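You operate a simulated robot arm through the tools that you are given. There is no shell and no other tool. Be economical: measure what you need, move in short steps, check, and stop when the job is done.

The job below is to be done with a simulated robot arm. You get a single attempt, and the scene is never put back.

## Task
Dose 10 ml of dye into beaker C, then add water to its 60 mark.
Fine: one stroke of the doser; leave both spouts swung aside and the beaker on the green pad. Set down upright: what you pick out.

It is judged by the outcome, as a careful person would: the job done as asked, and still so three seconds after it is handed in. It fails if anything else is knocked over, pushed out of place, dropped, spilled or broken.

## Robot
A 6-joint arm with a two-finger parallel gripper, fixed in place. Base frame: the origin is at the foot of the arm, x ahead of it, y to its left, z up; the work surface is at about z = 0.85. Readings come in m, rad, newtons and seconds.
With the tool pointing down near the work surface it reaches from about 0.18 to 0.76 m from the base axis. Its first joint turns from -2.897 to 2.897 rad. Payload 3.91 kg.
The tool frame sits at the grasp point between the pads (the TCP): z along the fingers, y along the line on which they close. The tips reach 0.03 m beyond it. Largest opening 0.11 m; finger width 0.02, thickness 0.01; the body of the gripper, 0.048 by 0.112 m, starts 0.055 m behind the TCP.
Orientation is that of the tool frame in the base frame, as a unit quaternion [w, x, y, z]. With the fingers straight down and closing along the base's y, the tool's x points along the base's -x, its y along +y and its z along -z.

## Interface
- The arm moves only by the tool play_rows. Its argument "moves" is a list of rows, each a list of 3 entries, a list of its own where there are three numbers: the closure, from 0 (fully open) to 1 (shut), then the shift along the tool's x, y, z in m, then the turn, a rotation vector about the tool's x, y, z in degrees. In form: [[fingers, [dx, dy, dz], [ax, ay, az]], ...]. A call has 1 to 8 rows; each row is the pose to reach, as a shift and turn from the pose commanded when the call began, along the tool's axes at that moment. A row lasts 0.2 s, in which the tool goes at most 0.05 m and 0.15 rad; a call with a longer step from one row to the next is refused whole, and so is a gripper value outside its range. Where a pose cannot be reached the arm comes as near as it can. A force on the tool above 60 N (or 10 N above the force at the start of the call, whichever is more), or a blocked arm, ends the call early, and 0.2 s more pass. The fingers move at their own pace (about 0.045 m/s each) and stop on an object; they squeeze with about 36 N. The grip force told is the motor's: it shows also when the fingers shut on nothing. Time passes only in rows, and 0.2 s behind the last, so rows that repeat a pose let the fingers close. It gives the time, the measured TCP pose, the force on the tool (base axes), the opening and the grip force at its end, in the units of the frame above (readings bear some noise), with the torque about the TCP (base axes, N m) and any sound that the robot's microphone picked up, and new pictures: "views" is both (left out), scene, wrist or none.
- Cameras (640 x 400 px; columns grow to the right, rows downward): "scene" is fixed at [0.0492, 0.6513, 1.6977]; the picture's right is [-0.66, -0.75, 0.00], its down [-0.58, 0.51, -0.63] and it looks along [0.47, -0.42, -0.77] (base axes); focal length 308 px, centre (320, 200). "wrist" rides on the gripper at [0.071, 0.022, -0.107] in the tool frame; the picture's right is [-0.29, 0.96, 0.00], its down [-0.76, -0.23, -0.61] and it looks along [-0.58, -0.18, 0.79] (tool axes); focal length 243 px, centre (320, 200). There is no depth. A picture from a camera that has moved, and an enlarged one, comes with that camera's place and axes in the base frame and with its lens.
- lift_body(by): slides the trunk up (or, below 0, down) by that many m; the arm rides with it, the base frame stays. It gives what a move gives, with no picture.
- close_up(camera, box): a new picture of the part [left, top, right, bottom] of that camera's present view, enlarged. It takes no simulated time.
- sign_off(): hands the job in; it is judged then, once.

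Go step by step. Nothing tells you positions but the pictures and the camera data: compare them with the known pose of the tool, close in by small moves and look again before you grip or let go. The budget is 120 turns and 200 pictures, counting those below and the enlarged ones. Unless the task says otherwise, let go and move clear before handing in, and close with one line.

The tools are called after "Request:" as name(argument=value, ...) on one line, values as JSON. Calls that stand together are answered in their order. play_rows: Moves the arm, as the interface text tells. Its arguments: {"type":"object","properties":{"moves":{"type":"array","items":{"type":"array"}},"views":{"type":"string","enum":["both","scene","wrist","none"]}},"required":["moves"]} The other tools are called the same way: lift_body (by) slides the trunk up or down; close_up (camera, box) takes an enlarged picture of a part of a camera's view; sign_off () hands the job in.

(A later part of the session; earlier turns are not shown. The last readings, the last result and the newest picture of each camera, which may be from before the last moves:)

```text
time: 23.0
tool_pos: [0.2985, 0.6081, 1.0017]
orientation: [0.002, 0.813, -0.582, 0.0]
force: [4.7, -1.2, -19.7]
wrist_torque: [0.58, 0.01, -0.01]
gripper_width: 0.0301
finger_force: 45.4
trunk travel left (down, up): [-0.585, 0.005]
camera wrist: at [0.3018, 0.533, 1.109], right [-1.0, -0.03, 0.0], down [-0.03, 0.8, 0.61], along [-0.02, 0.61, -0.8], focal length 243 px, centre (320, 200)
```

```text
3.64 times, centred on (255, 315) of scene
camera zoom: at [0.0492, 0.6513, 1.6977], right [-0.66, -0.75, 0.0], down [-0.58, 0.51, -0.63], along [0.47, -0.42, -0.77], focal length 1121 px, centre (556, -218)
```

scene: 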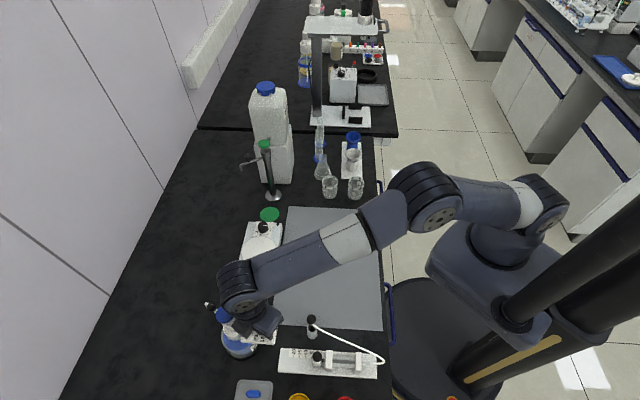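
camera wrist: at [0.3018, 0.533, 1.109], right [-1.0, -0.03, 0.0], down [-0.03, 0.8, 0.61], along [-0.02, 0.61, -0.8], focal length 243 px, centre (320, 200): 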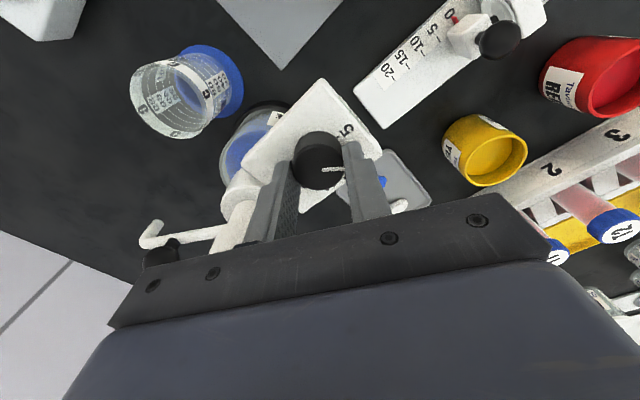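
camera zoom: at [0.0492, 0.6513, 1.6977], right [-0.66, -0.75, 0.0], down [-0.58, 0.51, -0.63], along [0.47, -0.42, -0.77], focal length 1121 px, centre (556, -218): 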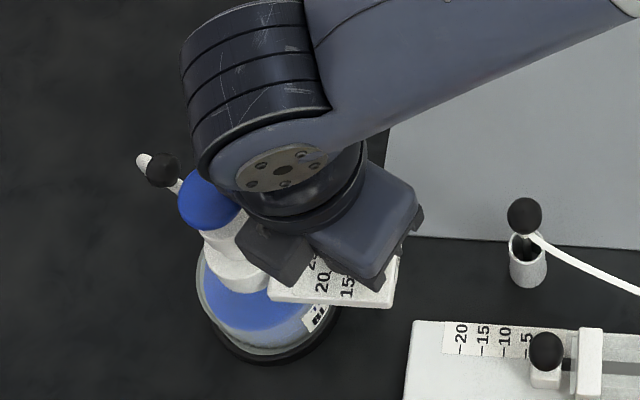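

The knob turned with the gripper and the bottle did not shift. I'll open and rise to read the dial.

Request:
play_rows(moves=[[0.5, [0, 0, 0], [0, 0, 0]], [0.5, [0, 0, 0], [0, 0, 0]], [0.5, [0, 0, -0.03], [0, 0, 0]], [0.5, [0, 0, -0.07], [0, 0, 0]], [0.5, [0, 0, -0.1], [0, 0, 0]], [0.5, [0, 0, -0.1], [0, 0, 0]]])

Request:
close_up(camera="wrist", box=[260, 80, 380, 160])

Request:
close_up(camera="scene", box=[190, 260, 320, 370])

```text
time: 24.4
tool_pos: [0.3008, 0.6031, 1.1025]
orientation: [0.0, 0.813, -0.582, 0.001]
force: [0.0, 0.5, -0.2]
wrist_torque: [-0.02, 0.01, -0.01]
gripper_width: 0.0553
finger_force: 0.1
trunk travel left (down, up): [-0.585, 0.005]
camera wrist: at [0.3035, 0.53, 1.2099], right [-1.0, -0.03, 0.0], down [-0.03, 0.79, 0.61], along [-0.02, 0.61, -0.79], focal length 243 px, centre (320, 200)
```

scene: 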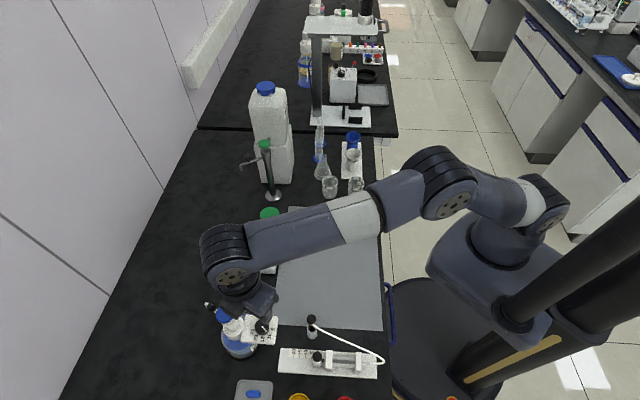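
wrist: 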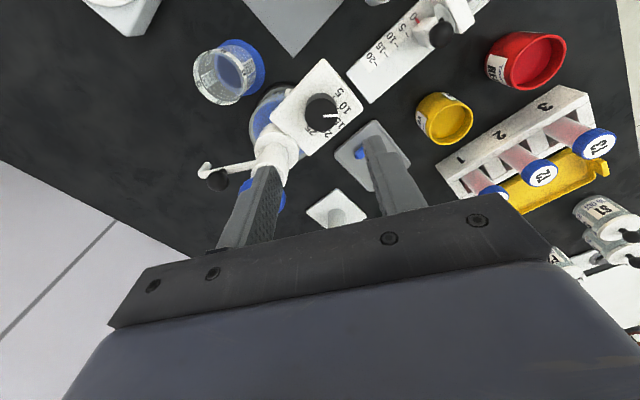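

```text
5.00 times, centred on (320, 120) of wrist
camera zoom: at [0.3035, 0.53, 1.2099], right [-1.0, -0.03, 0.0], down [-0.03, 0.79, 0.61], along [-0.02, 0.61, -0.79], focal length 1213 px, centre (320, 600)
```

zoom: 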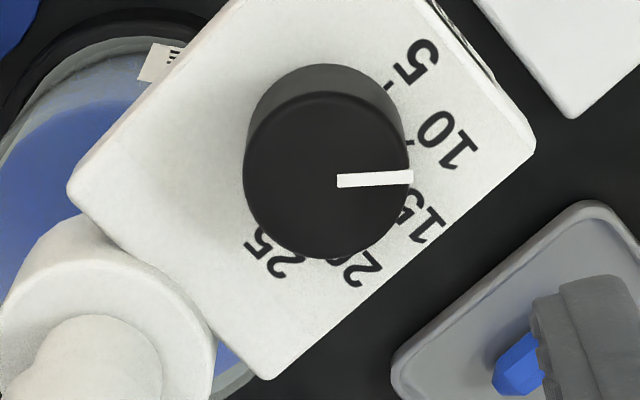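

```text
3.64 times, centred on (255, 315) of scene
camera zoom: at [0.0492, 0.6513, 1.6977], right [-0.66, -0.75, 0.0], down [-0.58, 0.51, -0.63], along [0.47, -0.42, -0.77], focal length 1121 px, centre (556, -218)
```

zoom: 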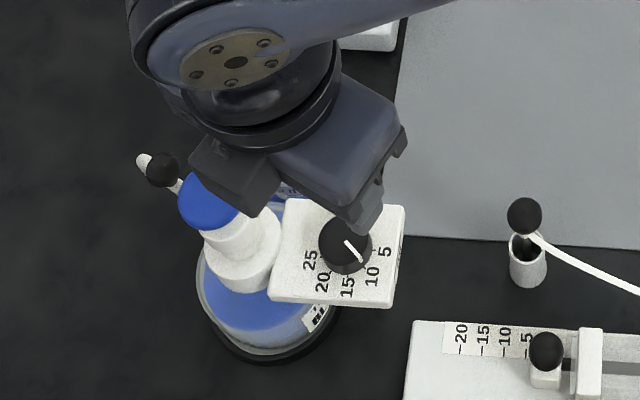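

The pointer now sits on the 10 tick (angles agree within 1–2°). Next is the spout's ball handle, which is far out, so I'll turn the tool back to heading 0 at a safe height before tilting outward.

Request:
play_rows(moves=[[0.5, [0, 0, -0.01], [0, 0, 8.5]], [0.5, [0, 0, -0.02], [0, 0, 17]], [0.5, [0, 0, -0.02], [0, 0, 25.5]], [0.5, [0, 0, -0.02], [0, 0, 34]], [0.5, [0, 0, -0.02], [0, 0, 42.5]], [0.5, [0, 0, -0.02], [0, 0, 51]], [0.5, [0, 0, -0.02], [0, 0, 59.5]], [0.5, [0, 0, -0.02], [0, 0, 68]]], views="none")

Request:
play_rows(moves=[[0.5, [0, 0, 0], [0, 0, 8.2]], [0.5, [0, 0, 0], [0, 0, 16.4]], [0.5, [0, 0, 0], [0, 0, 24.6]], [0.5, [0, 0, 0], [0, 0, 32.8]], [0.5, [0, 0, 0], [0, 0, 40.7]], [0.5, [0, 0, 0], [0, 0, 40.7]]])

```text
time: 26.2
tool_pos: [0.2989, 0.6057, 1.1228]
orientation: [0.0, -0.347, 0.938, 0.0]
force: [0.0, -0.2, 0.3]
wrist_torque: [-0.01, 0.0, -0.01]
gripper_width: 0.0549
finger_force: 0.1
trunk travel left (down, up): [-0.585, 0.005]
```

```text
time: 27.6
tool_pos: [0.2977, 0.6062, 1.1218]
orientation: [0.0, 0.001, 1.0, 0.0]
force: [-0.4, -0.1, 1.0]
wrist_torque: [0.04, -0.01, 0.01]
gripper_width: 0.0549
finger_force: 0.0
trunk travel left (down, up): [-0.585, 0.005]
camera wrist: at [0.2271, 0.6281, 1.2294], right [0.29, 0.96, 0.0], down [0.76, -0.23, 0.61], along [0.58, -0.18, -0.79], focal length 243 px, centre (320, 200)
```

scene: 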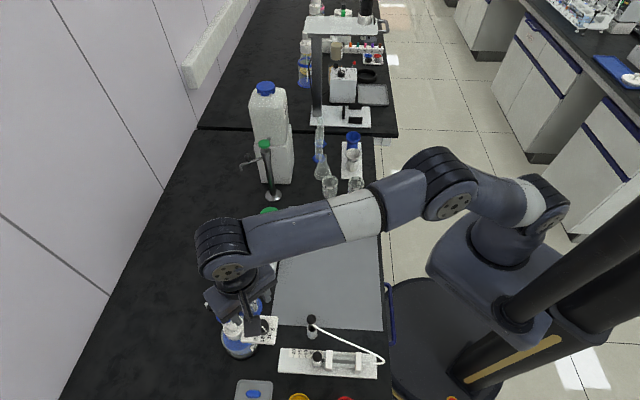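
wrist: 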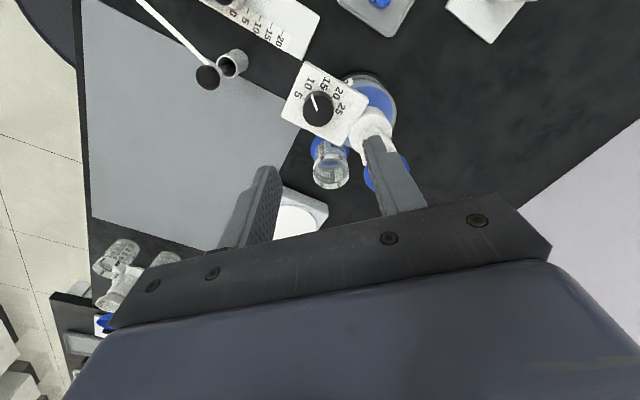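

Now I'll tilt 16° outward and move over the spout handle, staying high past the plunger cap.

Request:
play_rows(moves=[[0.58, [-0.03, 0.0, -0.01], [-2.8, -2.8, 0]], [0.58, [-0.06, 0.015, -0.015], [-5.6, -5.6, 0]], [0.58, [-0.088, 0.03, -0.015], [-8.5, -8.5, 0]], [0.58, [-0.088, 0.047, -0.005], [-11.3, -11.3, 0]], [0.58, [-0.088, 0.047, 0.02], [-11.3, -11.3, 0]], [0.58, [-0.088, 0.047, 0.02], [-11.3, -11.3, 0]]])

Request:
close_up(camera="scene", box=[190, 260, 320, 370])

Request:
close_up(camera="wrist", box=[220, 60, 460, 220])

```text
time: 29.0
tool_pos: [0.3876, 0.6534, 1.1029]
orientation: [0.098, 0.0, 0.99, 0.099]
force: [0.4, -0.4, -0.4]
wrist_torque: [-0.04, -0.01, 0.0]
gripper_width: 0.0462
finger_force: 0.1
out of reach, approached as far as the arm can: row 3, 4
trunk travel left (down, up): [-0.585, 0.005]
camera wrist: at [0.2971, 0.6547, 1.1965], right [0.27, 0.93, 0.24], down [0.63, -0.36, 0.69], along [0.73, -0.03, -0.68], focal length 243 px, centre (320, 200)
```

scene: 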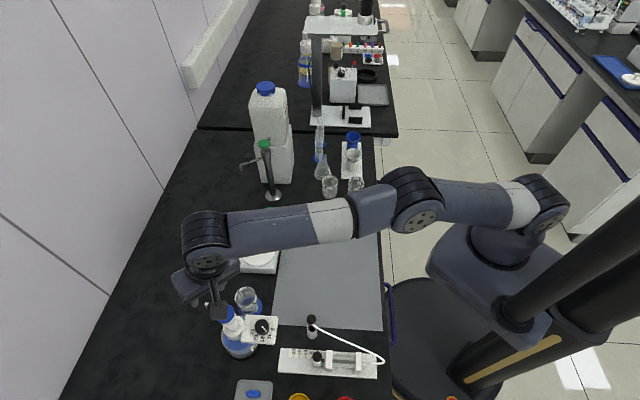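
wrist: 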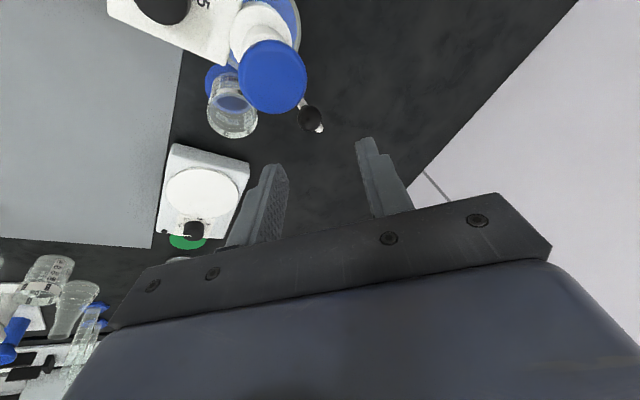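

```text
3.64 times, centred on (255, 315) of scene
camera zoom: at [0.0492, 0.6513, 1.6977], right [-0.66, -0.75, 0.0], down [-0.58, 0.51, -0.63], along [0.47, -0.42, -0.77], focal length 1121 px, centre (556, -218)
```

zoom: 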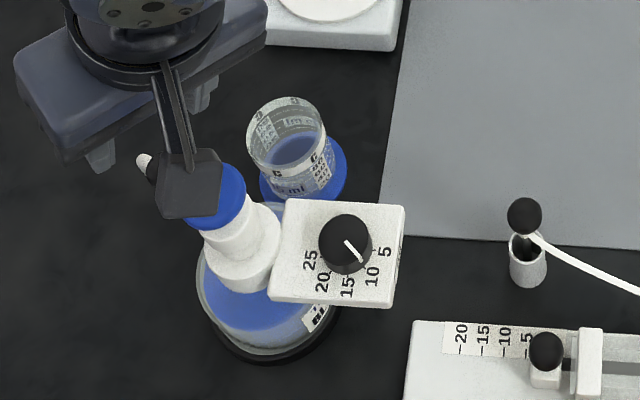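

```text
2.50 times, centred on (340, 140) of wrist
camera zoom: at [0.2971, 0.6547, 1.1965], right [0.27, 0.93, 0.24], down [0.63, -0.36, 0.69], along [0.73, -0.03, -0.68], focal length 606 px, centre (270, 350)
```

zoom: 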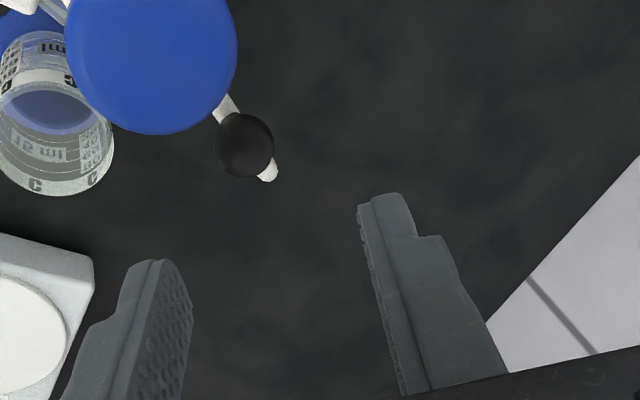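

The handle checks out at about (0.404, 0.667, 0.999). I'll advance along the tool axis so the fingers straddle it.

Request:
play_rows(moves=[[0.58, [0.002, -0.005, 0.03], [0, 0, 0]], [0.58, [0.004, -0.0073, 0.06], [0, 0, 0]], [0.58, [0.004, -0.0073, 0.084], [0, 0, 0]], [0.58, [0.004, -0.0073, 0.084], [0, 0, 0]]])

Request:
close_up(camera="scene", box=[190, 260, 320, 370])

Request:
close_up(camera="wrist", box=[220, 60, 460, 220])

```text
time: 30.0
tool_pos: [0.4009, 0.6631, 1.0193]
orientation: [0.097, 0.0, 0.99, 0.098]
force: [0.2, 0.8, -1.1]
wrist_torque: [-0.02, -0.01, 0.02]
gripper_width: 0.0461
finger_force: 0.0
trunk travel left (down, up): [-0.585, 0.005]
camera wrist: at [0.3104, 0.6643, 1.1132], right [0.27, 0.93, 0.24], down [0.63, -0.36, 0.69], along [0.73, -0.03, -0.68], focal length 243 px, centre (320, 200)
```

scene: 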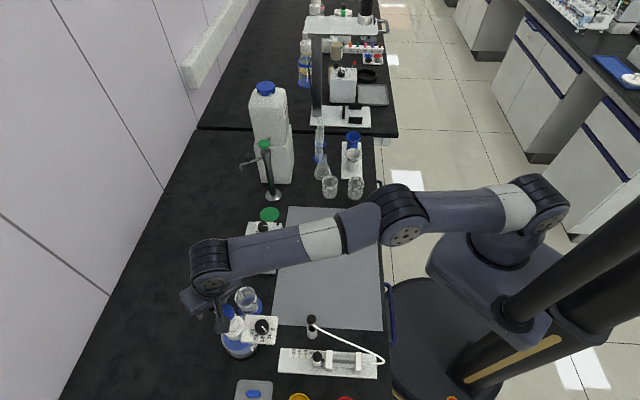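
wrist: 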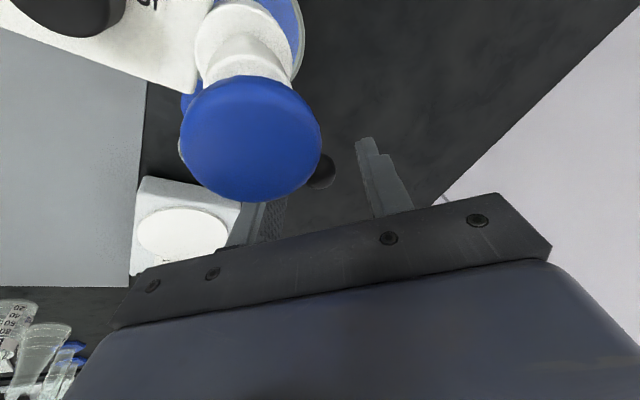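

```text
3.64 times, centred on (255, 315) of scene
camera zoom: at [0.0492, 0.6513, 1.6977], right [-0.66, -0.75, 0.0], down [-0.58, 0.51, -0.63], along [0.47, -0.42, -0.77], focal length 1121 px, centre (556, -218)
```

zoom: 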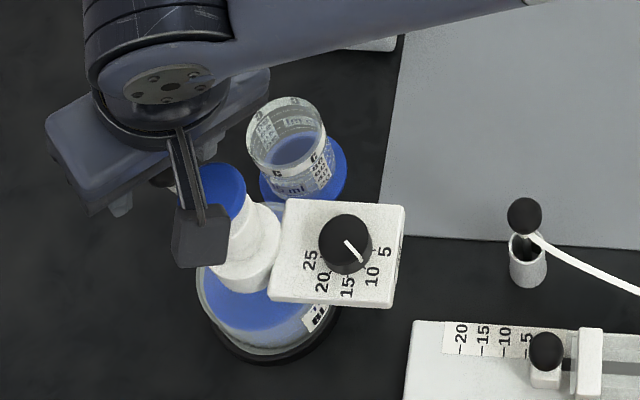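

```text
2.50 times, centred on (340, 140) of wrist
camera zoom: at [0.3104, 0.6643, 1.1132], right [0.27, 0.93, 0.24], down [0.63, -0.36, 0.69], along [0.73, -0.03, -0.68], focal length 606 px, centre (270, 350)
```

zoom: 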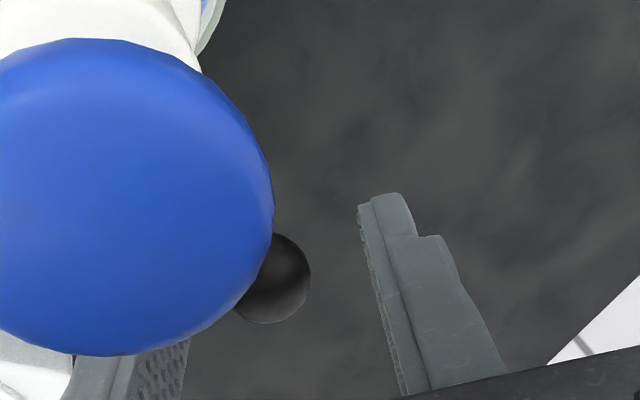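

The handle is between the fingers. I'll narrow them and sweep it along its arc (about 57° clockwise) until the spout is over beaker C.

Request:
play_rows(moves=[[0.76, [0, 0, 0], [0, 0, 0]], [0.76, [0, 0, 0], [0, 0, 0]], [0.76, [-0.0014, -0.0149, -0.0027], [0, 0, 0]], [0.76, [0.0008, -0.029, -0.006], [0, 0, 0]], [0.76, [0.0064, -0.042, -0.0098], [0, 0, 0]], [0.76, [0.015, -0.0532, -0.0138], [0, 0, 0]], [0.76, [0.015, -0.0532, -0.0138], [0, 0, 0]]])

Request:
close_up(camera="scene", box=[190, 260, 320, 370])

Request:
close_up(camera="wrist", box=[220, 60, 460, 220])

```text
time: 31.6
tool_pos: [0.3821, 0.6076, 1.0202]
orientation: [0.098, 0.0, 0.99, 0.099]
force: [-0.1, 0.0, 0.3]
wrist_torque: [0.0, -0.01, 0.02]
gripper_width: 0.0262
finger_force: 0.1
trunk travel left (down, up): [-0.585, 0.005]
camera wrist: at [0.2917, 0.6098, 1.1134], right [0.27, 0.93, 0.24], down [0.63, -0.36, 0.69], along [0.73, -0.03, -0.68], focal length 243 px, centre (320, 200)
```

scene: 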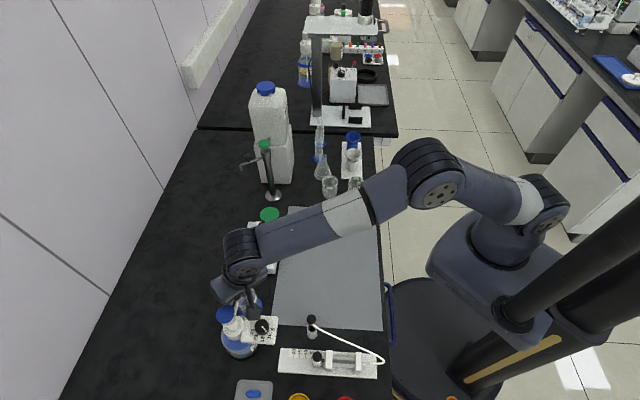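
wrist: 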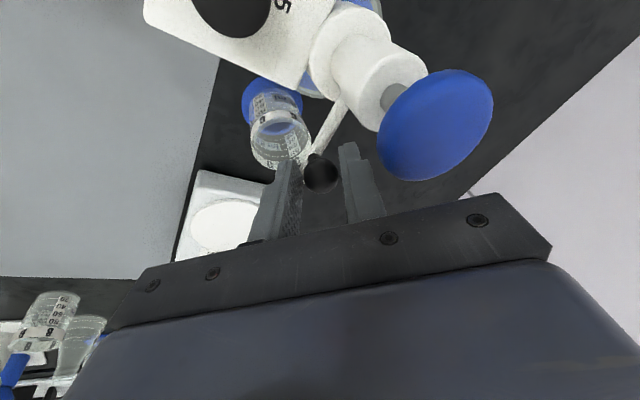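

```text
3.64 times, centred on (255, 315) of scene
camera zoom: at [0.0492, 0.6513, 1.6977], right [-0.66, -0.75, 0.0], down [-0.58, 0.51, -0.63], along [0.47, -0.42, -0.77], focal length 1121 px, centre (556, -218)
```

zoom: 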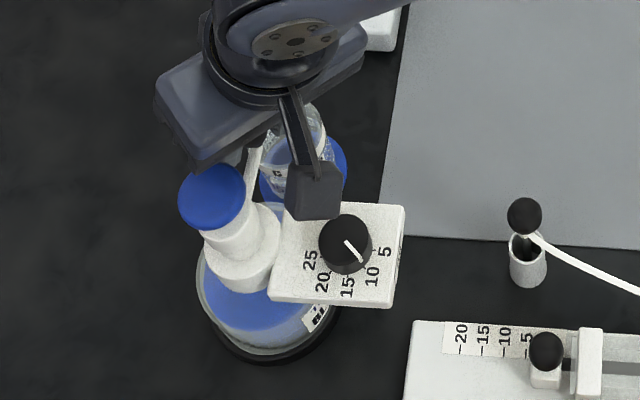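

```text
2.50 times, centred on (340, 140) of wrist
camera zoom: at [0.2917, 0.6098, 1.1134], right [0.27, 0.93, 0.24], down [0.63, -0.36, 0.69], along [0.73, -0.03, -0.68], focal length 606 px, centre (270, 350)
```

zoom: 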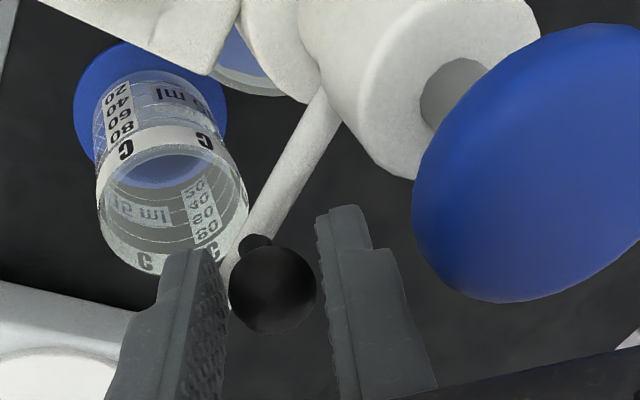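

The spout swung round; it needs about 4° more to centre over C. I'll nudge it and withdraw along the tool axis to look.

Request:
play_rows(moves=[[0.76, [0.004, -0.005, -0.0017], [0, 0, 0]], [0.76, [0.004, -0.005, -0.0017], [0, 0, 0]], [0.6, [0.004, -0.003, -0.0017], [0, 0, 0]], [0.6, [0.004, -0.002, -0.04], [0, 0, 0]], [0.6, [0.01, -0.01, -0.08], [0, 0, 0]], [0.6, [0.05, -0.03, -0.1], [0, 0, 0]], [0.6, [0.05, -0.03, -0.1], [0, 0, 0]]])

Request:
close_up(camera="scene", box=[190, 260, 320, 370])

Request:
close_up(camera="wrist", box=[220, 60, 460, 220])

```text
time: 33.2
tool_pos: [0.314, 0.5637, 1.1011]
orientation: [0.098, -0.001, 0.99, 0.098]
force: [-0.4, -0.4, 0.4]
wrist_torque: [0.01, 0.0, 0.02]
gripper_width: 0.0439
finger_force: 0.0
trunk travel left (down, up): [-0.585, 0.005]
camera wrist: at [0.2232, 0.564, 1.1951], right [0.27, 0.93, 0.24], down [0.63, -0.36, 0.69], along [0.73, -0.03, -0.68], focal length 243 px, centre (320, 200)
```

scene: 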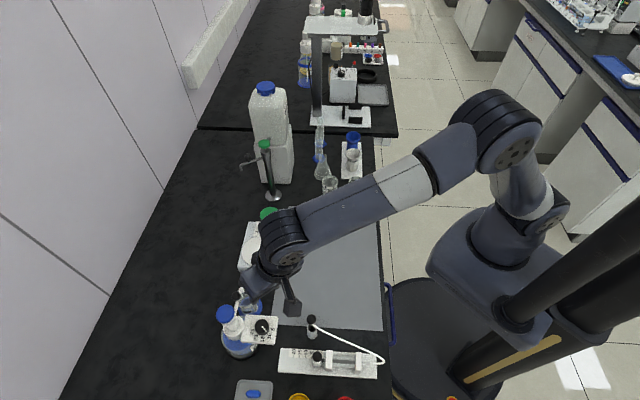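
wrist: 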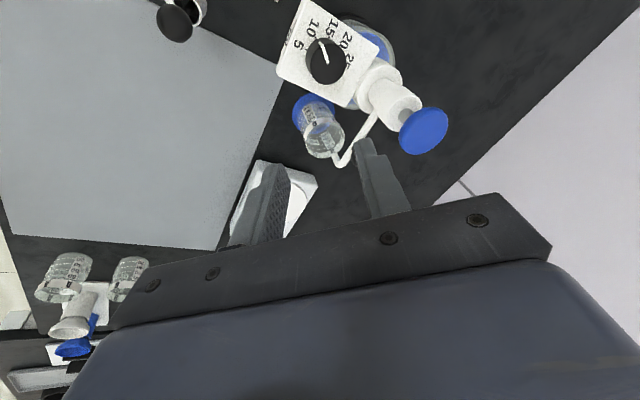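

```text
3.64 times, centred on (255, 315) of scene
camera zoom: at [0.0492, 0.6513, 1.6977], right [-0.66, -0.75, 0.0], down [-0.58, 0.51, -0.63], along [0.47, -0.42, -0.77], focal length 1121 px, centre (556, -218)
```

zoom: 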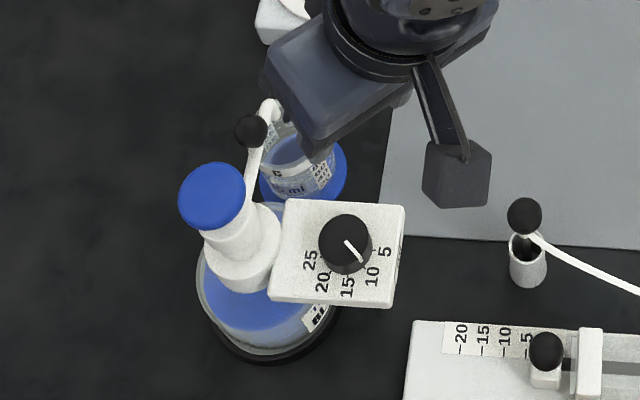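

```text
2.50 times, centred on (340, 140) of wrist
camera zoom: at [0.2232, 0.564, 1.1951], right [0.27, 0.93, 0.24], down [0.63, -0.36, 0.69], along [0.73, -0.03, -0.68], focal length 606 px, centre (270, 350)
```

zoom: 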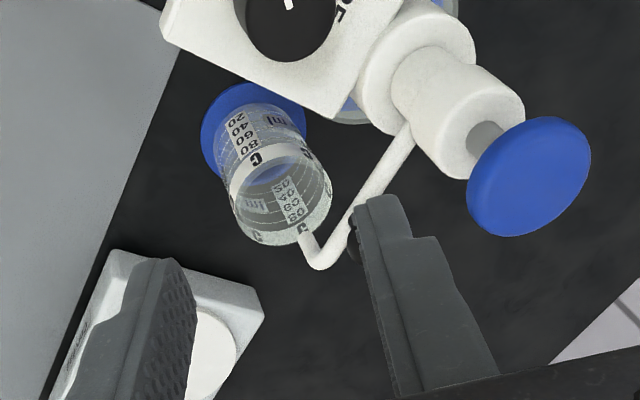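

The spout's elbow is at about (0.415, 0.591), centred over C. Now I'll close the fingers and go above the plunger cap.

Request:
play_rows(moves=[[1, [-0.008, 0.03, -0.002], [0, 0, 0]], [1, [-0.016, 0.055, 0.004], [0, 0, 0]], [1, [-0.0256, 0.0826, 0.0126], [0, 0, 0]], [1, [-0.0256, 0.0826, 0.0126], [0, 0, 0]], [1, [-0.0256, 0.0826, 0.0126], [0, 0, 0]]])

Request:
close_up(camera="scene", box=[190, 260, 320, 370])

Request:
close_up(camera="wrist", box=[220, 60, 460, 220])

```text
time: 34.4
tool_pos: [0.3399, 0.6439, 1.1125]
orientation: [0.098, 0.0, 0.99, 0.097]
force: [0.6, -0.3, 0.7]
wrist_torque: [0.04, 0.0, 0.0]
gripper_width: 0.0001
finger_force: 36.6
trunk travel left (down, up): [-0.585, 0.005]
camera wrist: at [0.2497, 0.6449, 1.2056], right [0.27, 0.93, 0.24], down [0.63, -0.36, 0.69], along [0.73, -0.03, -0.68], focal length 243 px, centre (320, 200)
```

scene: 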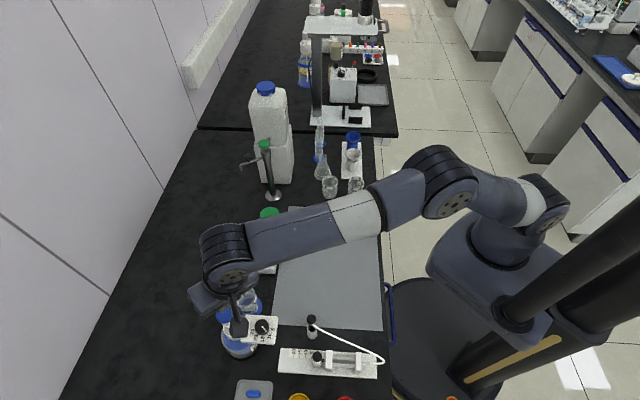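
wrist: 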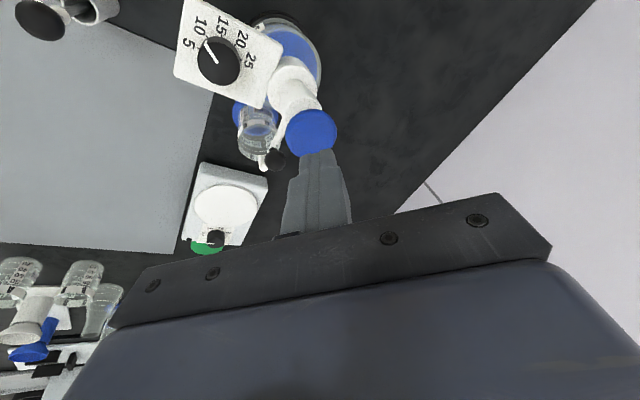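

```text
3.64 times, centred on (255, 315) of scene
camera zoom: at [0.0492, 0.6513, 1.6977], right [-0.66, -0.75, 0.0], down [-0.58, 0.51, -0.63], along [0.47, -0.42, -0.77], focal length 1121 px, centre (556, -218)
```

zoom: 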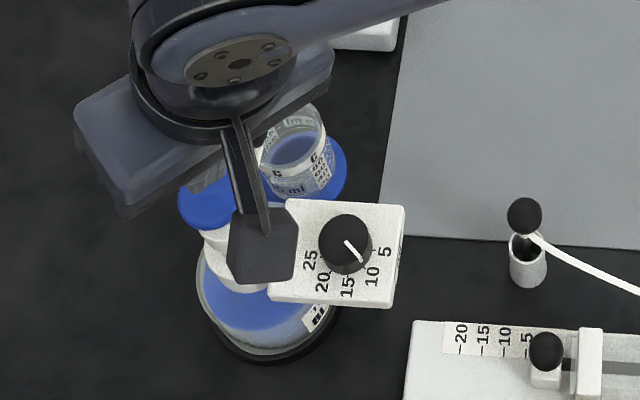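

```text
2.50 times, centred on (340, 140) of wrist
camera zoom: at [0.2497, 0.6449, 1.2056], right [0.27, 0.93, 0.24], down [0.63, -0.36, 0.69], along [0.73, -0.03, -0.68], focal length 606 px, centre (270, 350)
```

zoom: 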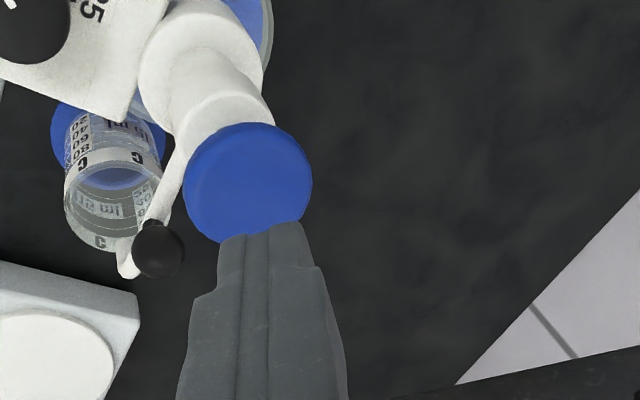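

Fingertips are centred over the cap. I'll press straight down in one stroke, watching the force.

Request:
play_rows(moves=[[1, [0.0039, -0.0039, 0.0192], [0, 0, 0]], [1, [0.0055, -0.0055, 0.0269], [0, 0, 0]], [1, [0.0066, -0.0066, 0.0327], [0, 0, 0]], [1, [0.0078, -0.0078, 0.0384], [0, 0, 0]]], views="wrist")

Request:
close_up(camera="wrist", box=[220, 60, 460, 220])

```text
time: 35.4
tool_pos: [0.3414, 0.644, 1.0705]
orientation: [0.098, 0.0, 0.99, 0.099]
force: [-2.3, 0.2, 4.7]
wrist_torque: [-0.02, 0.1, 0.01]
gripper_width: 0.0
finger_force: 36.4
trunk travel left (down, up): [-0.585, 0.005]
camera wrist: at [0.25, 0.6455, 1.1642], right [0.27, 0.93, 0.24], down [0.63, -0.36, 0.69], along [0.73, -0.03, -0.68], focal length 243 px, centre (320, 200)
```

wrist: 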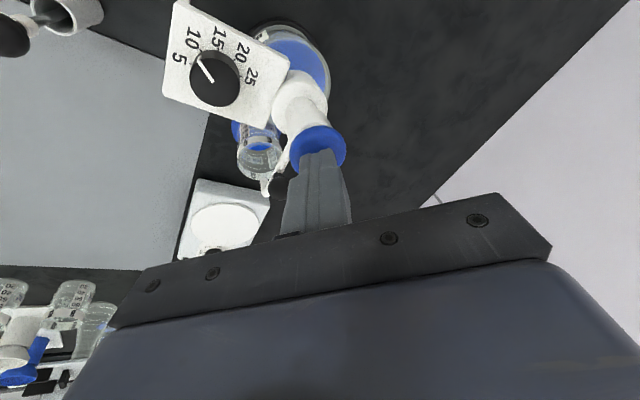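

```text
2.50 times, centred on (340, 140) of wrist
camera zoom: at [0.25, 0.6455, 1.1642], right [0.27, 0.93, 0.24], down [0.63, -0.36, 0.69], along [0.73, -0.03, -0.68], focal length 606 px, centre (270, 350)
```

zoom: 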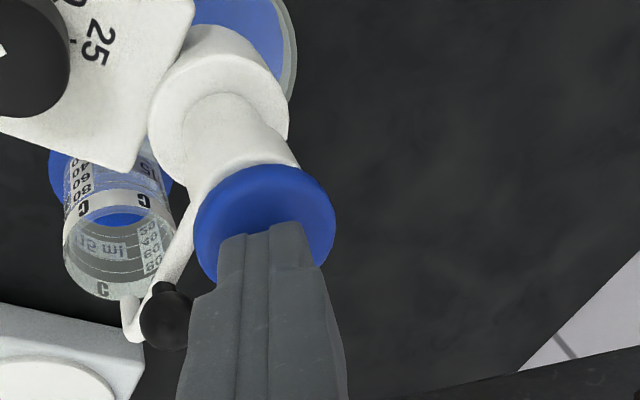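

Contact made and it seems dye is already entering C. I'll continue the same stroke to the stop.

Request:
play_rows(moves=[[1, [0.0012, -0.0012, 0.0058], [0, 0, 0]], [1, [0.0023, -0.0023, 0.0115], [0, 0, 0]], [1, [0.0035, -0.0035, 0.0173], [0, 0, 0]]], views="wrist")

Request:
close_up(camera="wrist", box=[220, 60, 460, 220])

```text
time: 36.2
tool_pos: [0.3402, 0.6442, 1.064]
orientation: [0.103, 0.0, 0.989, 0.109]
force: [-3.3, -1.9, 51.4]
wrist_torque: [-0.03, 0.24, -0.06]
gripper_width: 0.0
finger_force: 36.3
trunk travel left (down, up): [-0.585, 0.005]
camera wrist: at [0.2493, 0.6431, 1.1568], right [0.26, 0.93, 0.26], down [0.63, -0.37, 0.69], along [0.73, -0.02, -0.68], focal length 243 px, centre (320, 200)
```

wrist: 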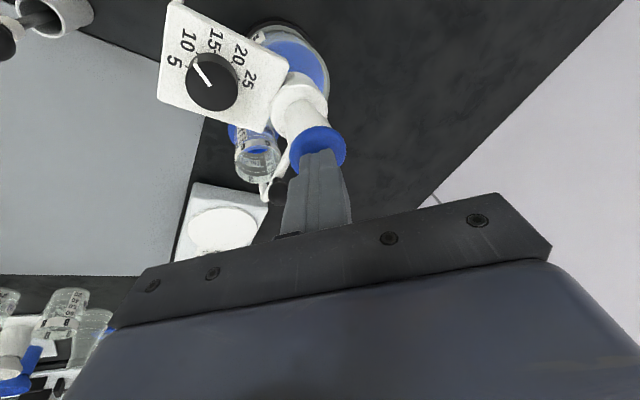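

```text
2.50 times, centred on (340, 140) of wrist
camera zoom: at [0.2493, 0.6431, 1.1568], right [0.26, 0.93, 0.26], down [0.63, -0.37, 0.69], along [0.73, -0.02, -0.68], focal length 606 px, centre (270, 350)
```

zoom: 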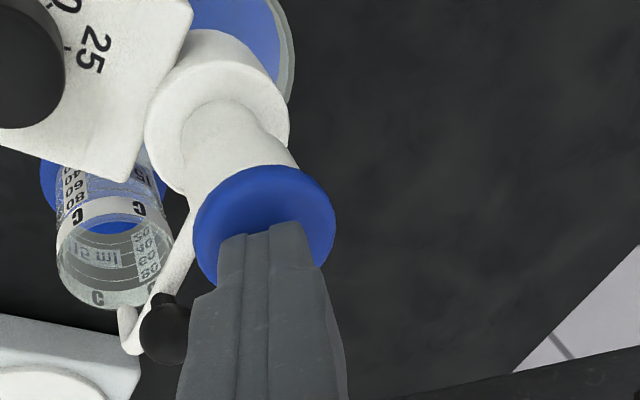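

The plunger is at its stop (51 N) after about 1.5 cm. I'll hold a moment, then lift straight off.

Request:
play_rows(moves=[[1, [-0.0012, 0.0012, -0.0058], [0, 0, 0]], [1, [-0.0012, 0.0012, -0.0058], [0, 0, 0]], [1, [-0.0047, 0.0047, -0.023], [0, 0, 0]], [1, [-0.0117, 0.0117, -0.058], [0, 0, 0]], [1, [-0.0117, 0.0117, -0.058], [0, 0, 0]]], views="both")

Request:
close_up(camera="wrist", box=[220, 60, 460, 220])

Request:
close_up(camera="scene", box=[190, 260, 320, 370])

```text
time: 37.4
tool_pos: [0.3413, 0.6412, 1.1097]
orientation: [0.098, 0.0, 0.99, 0.097]
force: [-0.2, 0.8, -0.9]
wrist_torque: [-0.02, -0.01, -0.02]
gripper_width: 0.0
finger_force: 35.9
trunk travel left (down, up): [-0.585, 0.005]
camera wrist: at [0.2506, 0.6436, 1.2035], right [0.27, 0.93, 0.24], down [0.63, -0.36, 0.69], along [0.73, -0.03, -0.69], focal length 243 px, centre (320, 200)
```

scene: 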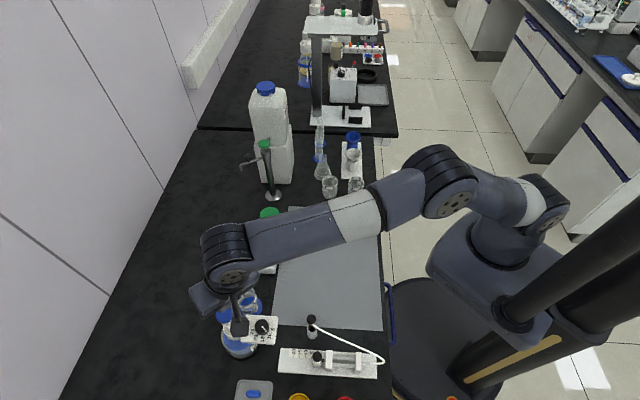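
wrist: 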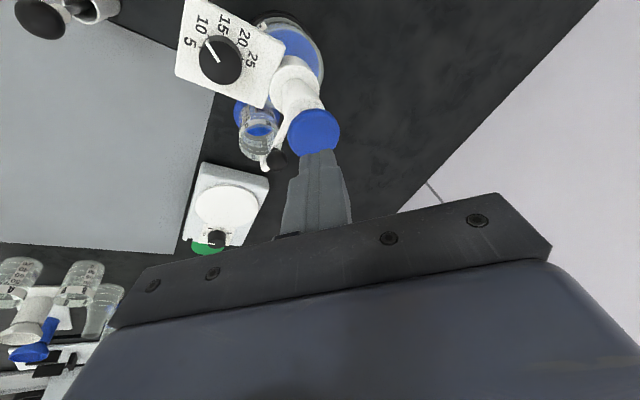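

```text
2.50 times, centred on (340, 140) of wrist
camera zoom: at [0.2506, 0.6436, 1.2035], right [0.27, 0.93, 0.24], down [0.63, -0.36, 0.69], along [0.73, -0.03, -0.69], focal length 606 px, centre (270, 350)
```

zoom: 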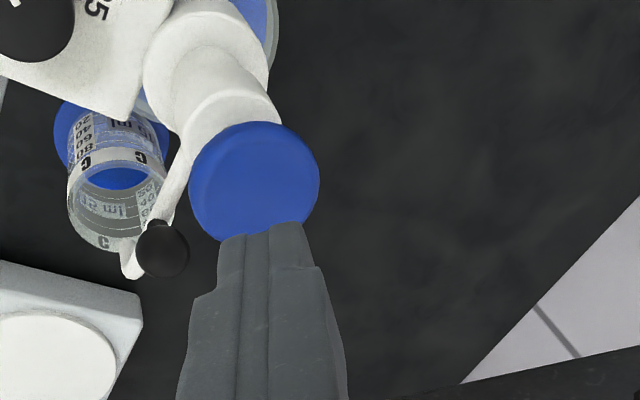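

```text
3.64 times, centred on (255, 315) of scene
camera zoom: at [0.0492, 0.6513, 1.6977], right [-0.66, -0.75, 0.0], down [-0.58, 0.51, -0.63], along [0.47, -0.42, -0.77], focal length 1121 px, centre (556, -218)
```

zoom: 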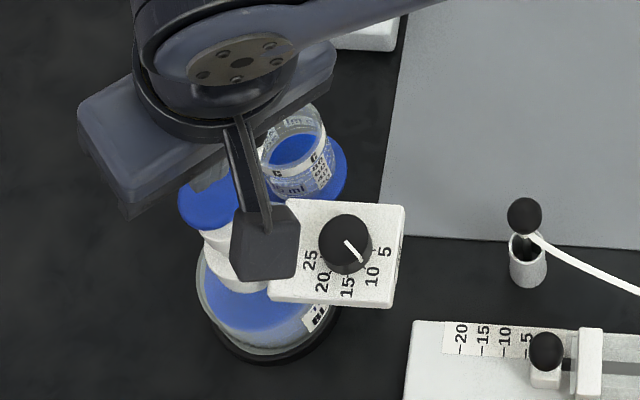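

C now has blue dye and the plunger sprang back. I'll straddle the spout handle again to swing it aside.

Request:
play_rows(moves=[[0.58, [-0.016, -0.024, -0.01], [0, 0, 0]], [0.58, [-0.0323, -0.0467, -0.01], [0, 0, 0]], [0.58, [-0.0258, -0.0534, 0.0298], [0, 0, 0]], [0.58, [-0.0256, -0.0535, 0.0298], [0, 0, 0]], [0.58, [-0.0256, -0.0535, 0.06], [0, 0, 0]], [0.58, [-0.0256, -0.0535, 0.0885], [0, 0, 0]], [0.58, [-0.0256, -0.0535, 0.0885], [0, 0, 0]]])

Request:
close_up(camera="wrist", box=[220, 60, 460, 220])

```text
time: 39.0
tool_pos: [0.3871, 0.6067, 1.0211]
orientation: [0.099, -0.001, 0.99, 0.1]
force: [-0.3, -0.2, -0.4]
wrist_torque: [0.01, -0.03, -0.01]
gripper_width: 0.0464
finger_force: 0.0
trunk travel left (down, up): [-0.585, 0.005]
camera wrist: at [0.2957, 0.6084, 1.1148], right [0.27, 0.93, 0.24], down [0.63, -0.36, 0.69], along [0.73, -0.03, -0.68], focal length 243 px, centre (320, 200)
```

scene: 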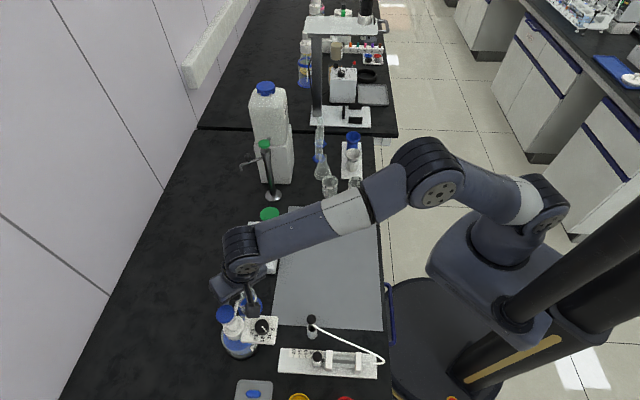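
wrist: 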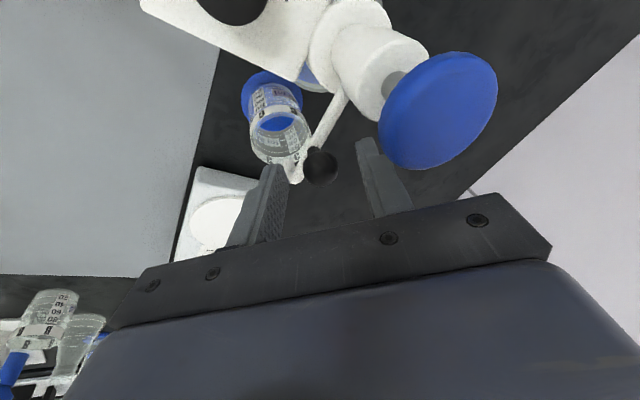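

```text
2.50 times, centred on (340, 140) of wrist
camera zoom: at [0.2957, 0.6084, 1.1148], right [0.27, 0.93, 0.24], down [0.63, -0.36, 0.69], along [0.73, -0.03, -0.68], focal length 606 px, centre (270, 350)
```

zoom: 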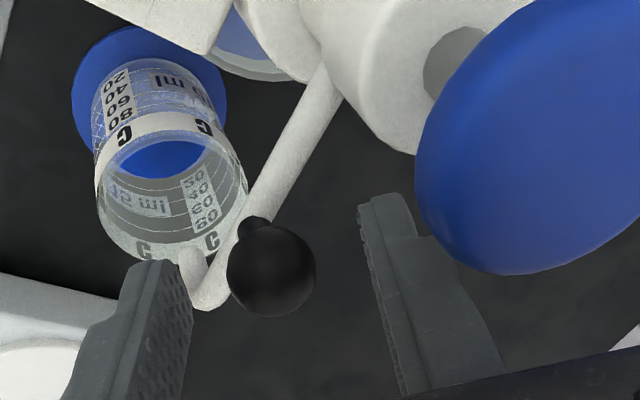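

Handle straddled. I'll narrow the fingers and sweep it back to where it was.

Request:
play_rows(moves=[[0.76, [0, 0, 0], [0, 0, 0]], [0.76, [0, 0, 0], [0, 0, 0]], [0.76, [-0.0086, 0.0112, 0.004], [0, 0, 0]], [0.76, [-0.0142, 0.0242, 0.0078], [0, 0, 0]], [0.76, [-0.0164, 0.0383, 0.0111], [0, 0, 0]], [0.76, [-0.015, 0.0532, 0.0138], [0, 0, 0]], [0.76, [-0.0141, 0.057, 0.0143], [0, 0, 0]], [0.76, [-0.0141, 0.057, 0.0143], [0, 0, 0]]])

Request:
close_up(camera="scene", box=[190, 260, 320, 370])

```text
time: 40.8
tool_pos: [0.4001, 0.6649, 1.0209]
orientation: [0.098, 0.0, 0.99, 0.098]
force: [0.2, -1.7, -0.1]
wrist_torque: [-0.08, 0.02, -0.01]
gripper_width: 0.0274
finger_force: 0.7
trunk travel left (down, up): [-0.585, 0.005]
camera wrist: at [0.309, 0.6672, 1.1146], right [0.27, 0.93, 0.24], down [0.63, -0.36, 0.69], along [0.73, -0.03, -0.68], focal length 243 px, centre (320, 200)
```

scene: 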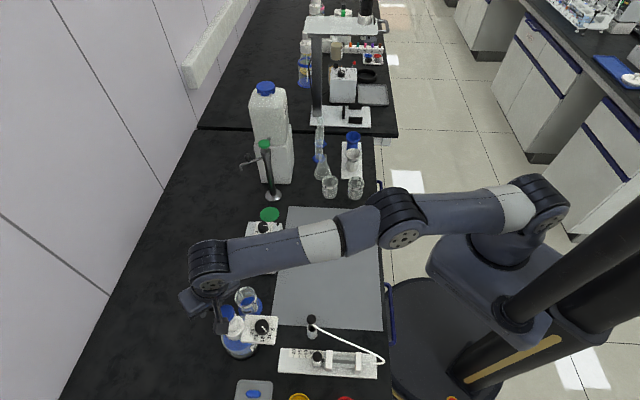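
wrist: 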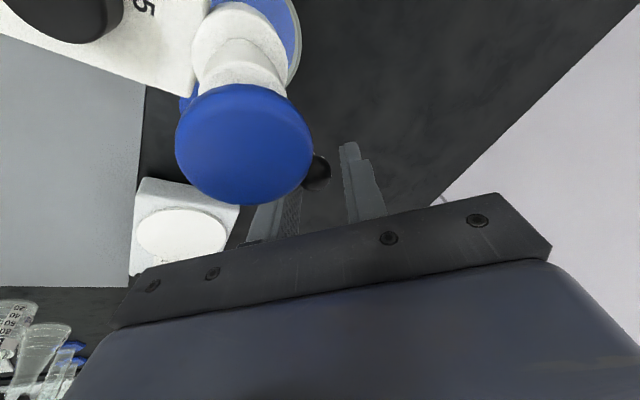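

```text
3.64 times, centred on (255, 315) of scene
camera zoom: at [0.0492, 0.6513, 1.6977], right [-0.66, -0.75, 0.0], down [-0.58, 0.51, -0.63], along [0.47, -0.42, -0.77], focal length 1121 px, centre (556, -218)
```

zoom: 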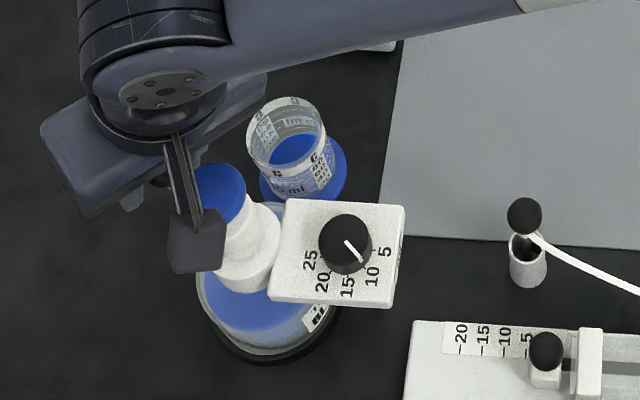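

The spout is back aside. I'll withdraw along the tool axis and then inward.

Request:
play_rows(moves=[[0.6, [0, 0, 0], [0, 0, 0]], [0.6, [0, 0, -0.03], [0, 0, 0]], [0.6, [0, 0, -0.06], [0, 0, 0]], [0.6, [0, 0, -0.085], [0, 0, 0]], [0.6, [0, -0.04, -0.1], [0, 0, 0]], [0.6, [0, -0.08, -0.11], [0, 0, 0]], [0.6, [0, -0.08, -0.11], [4, 4, 0]], [0.6, [0, -0.08, -0.11], [8, 8, 0]]])

Request:
close_up(camera="scene", box=[190, 260, 320, 370])

```text
time: 42.6
tool_pos: [0.3809, 0.5656, 1.1116]
orientation: [0.028, 0.0, 0.999, 0.028]
force: [-0.2, 0.1, 0.0]
wrist_torque: [0.0, -0.02, -0.01]
gripper_width: 0.0441
finger_force: 0.1
trunk travel left (down, up): [-0.585, 0.005]
camera wrist: at [0.3039, 0.5806, 1.2163], right [0.29, 0.96, 0.07], down [0.72, -0.27, 0.64], along [0.63, -0.13, -0.77], focal length 243 px, centre (320, 200)
```

scene: 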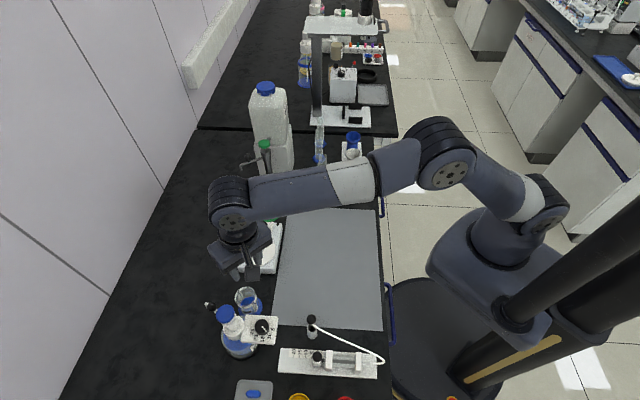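
wrist: 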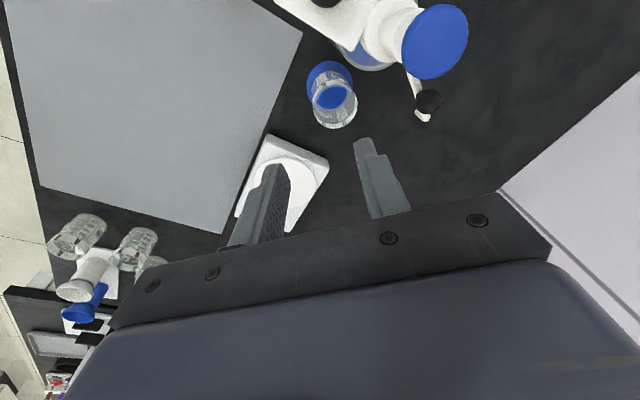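

```text
3.64 times, centred on (255, 315) of scene
camera zoom: at [0.0492, 0.6513, 1.6977], right [-0.66, -0.75, 0.0], down [-0.58, 0.51, -0.63], along [0.47, -0.42, -0.77], focal length 1121 px, centre (556, -218)
```

zoom: 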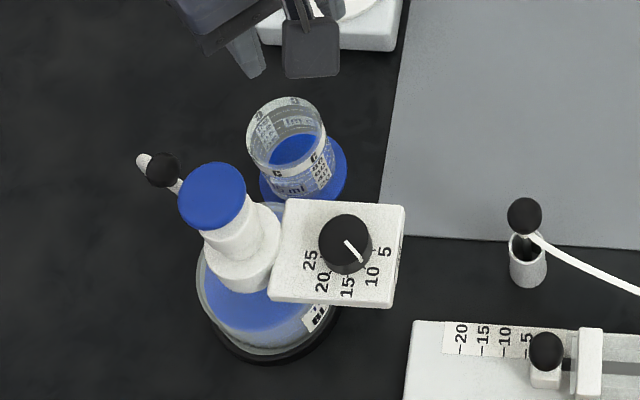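

Dial on 10, spout aside, beaker intact. I'll straighten the tool and turn to the heading used before for gripping C.

Request:
play_rows(moves=[[0.4, [0, -0.02, 0], [3.3, 3.3, 0]], [0.2, [0, -0.04, 0], [3.3, 3.3, 0]]], views="none")

Request:
play_rows(moves=[[0.2, [0, 0, 0], [0, 0, -8.5]], [0.2, [0, 0, 0], [0, 0, -17]], [0.2, [0, 0, 0], [0, 0, -25.5]], [0.2, [0, 0, 0], [0, 0, -34]], [0.2, [0, 0, 0], [0, 0, -42.5]], [0.2, [0, 0, 0], [0, 0, -51]], [0.2, [0, 0, 0], [0, 0, -59.5]], [0.2, [0, 0, 0], [0, 0, -68]]], views="none")

Request:
play_rows(moves=[[0.2, [0, 0, 0], [0, 0, -8.5]], [0.2, [0, 0, 0], [0, 0, -17]], [0.2, [0, 0, 0], [0, 0, -25.5]], [0.2, [0, 0, 0], [0, 0, -34]], [0.2, [0, 0, 0], [0, 0, -42.5]], [0.2, [0, 0, 0], [0, 0, -51]], [0.2, [0, 0, 0], [0, 0, -59.5]], [0.2, [0, 0, 0], [0, 0, -68]]])

```text
time: 43.2
tool_pos: [0.3803, 0.5263, 1.1108]
orientation: [0.0, 0.0, 1.0, -0.001]
force: [0.4, 0.5, 0.2]
wrist_torque: [0.03, 0.01, 0.0]
gripper_width: 0.0878
finger_force: 0.0
trunk travel left (down, up): [-0.585, 0.005]
```

```text
time: 45.0
tool_pos: [0.3793, 0.5271, 1.1088]
orientation: [0.0, -0.561, 0.828, 0.0]
force: [-0.3, -0.7, 0.2]
wrist_torque: [-0.03, -0.04, -0.03]
gripper_width: 0.0879
finger_force: 0.2
trunk travel left (down, up): [-0.585, 0.005]
```

```text
time: 46.8
tool_pos: [0.3799, 0.5254, 1.1096]
orientation: [0.0, 0.928, -0.373, 0.0]
force: [-0.1, -0.4, -0.4]
wrist_torque: [0.01, -0.02, -0.02]
gripper_width: 0.0879
finger_force: 0.1
trunk travel left (down, up): [-0.585, 0.005]
camera wrist: at [0.4164, 0.4611, 1.2163], right [-0.87, -0.49, 0.0], down [-0.39, 0.69, 0.61], along [-0.3, 0.53, -0.79], focal length 243 px, centre (320, 200)
```

scene: 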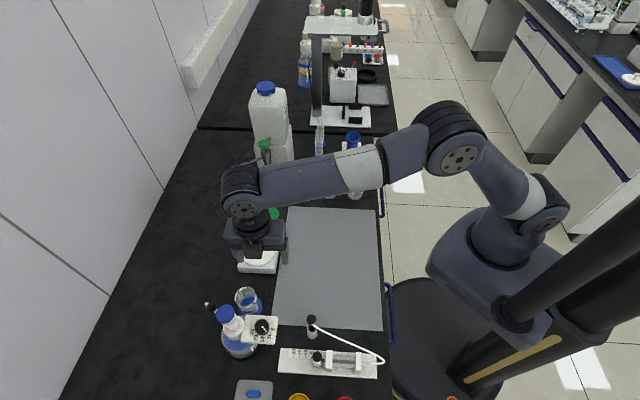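
wrist: 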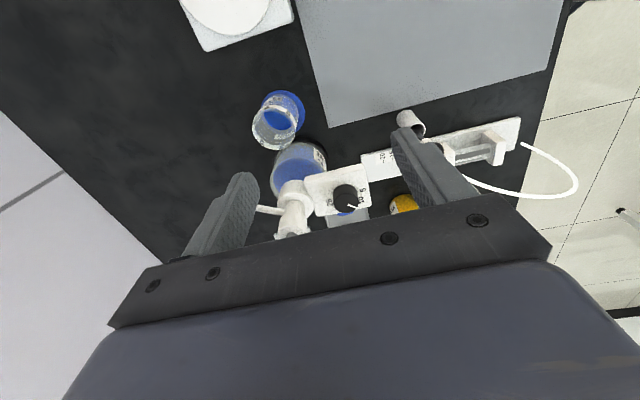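

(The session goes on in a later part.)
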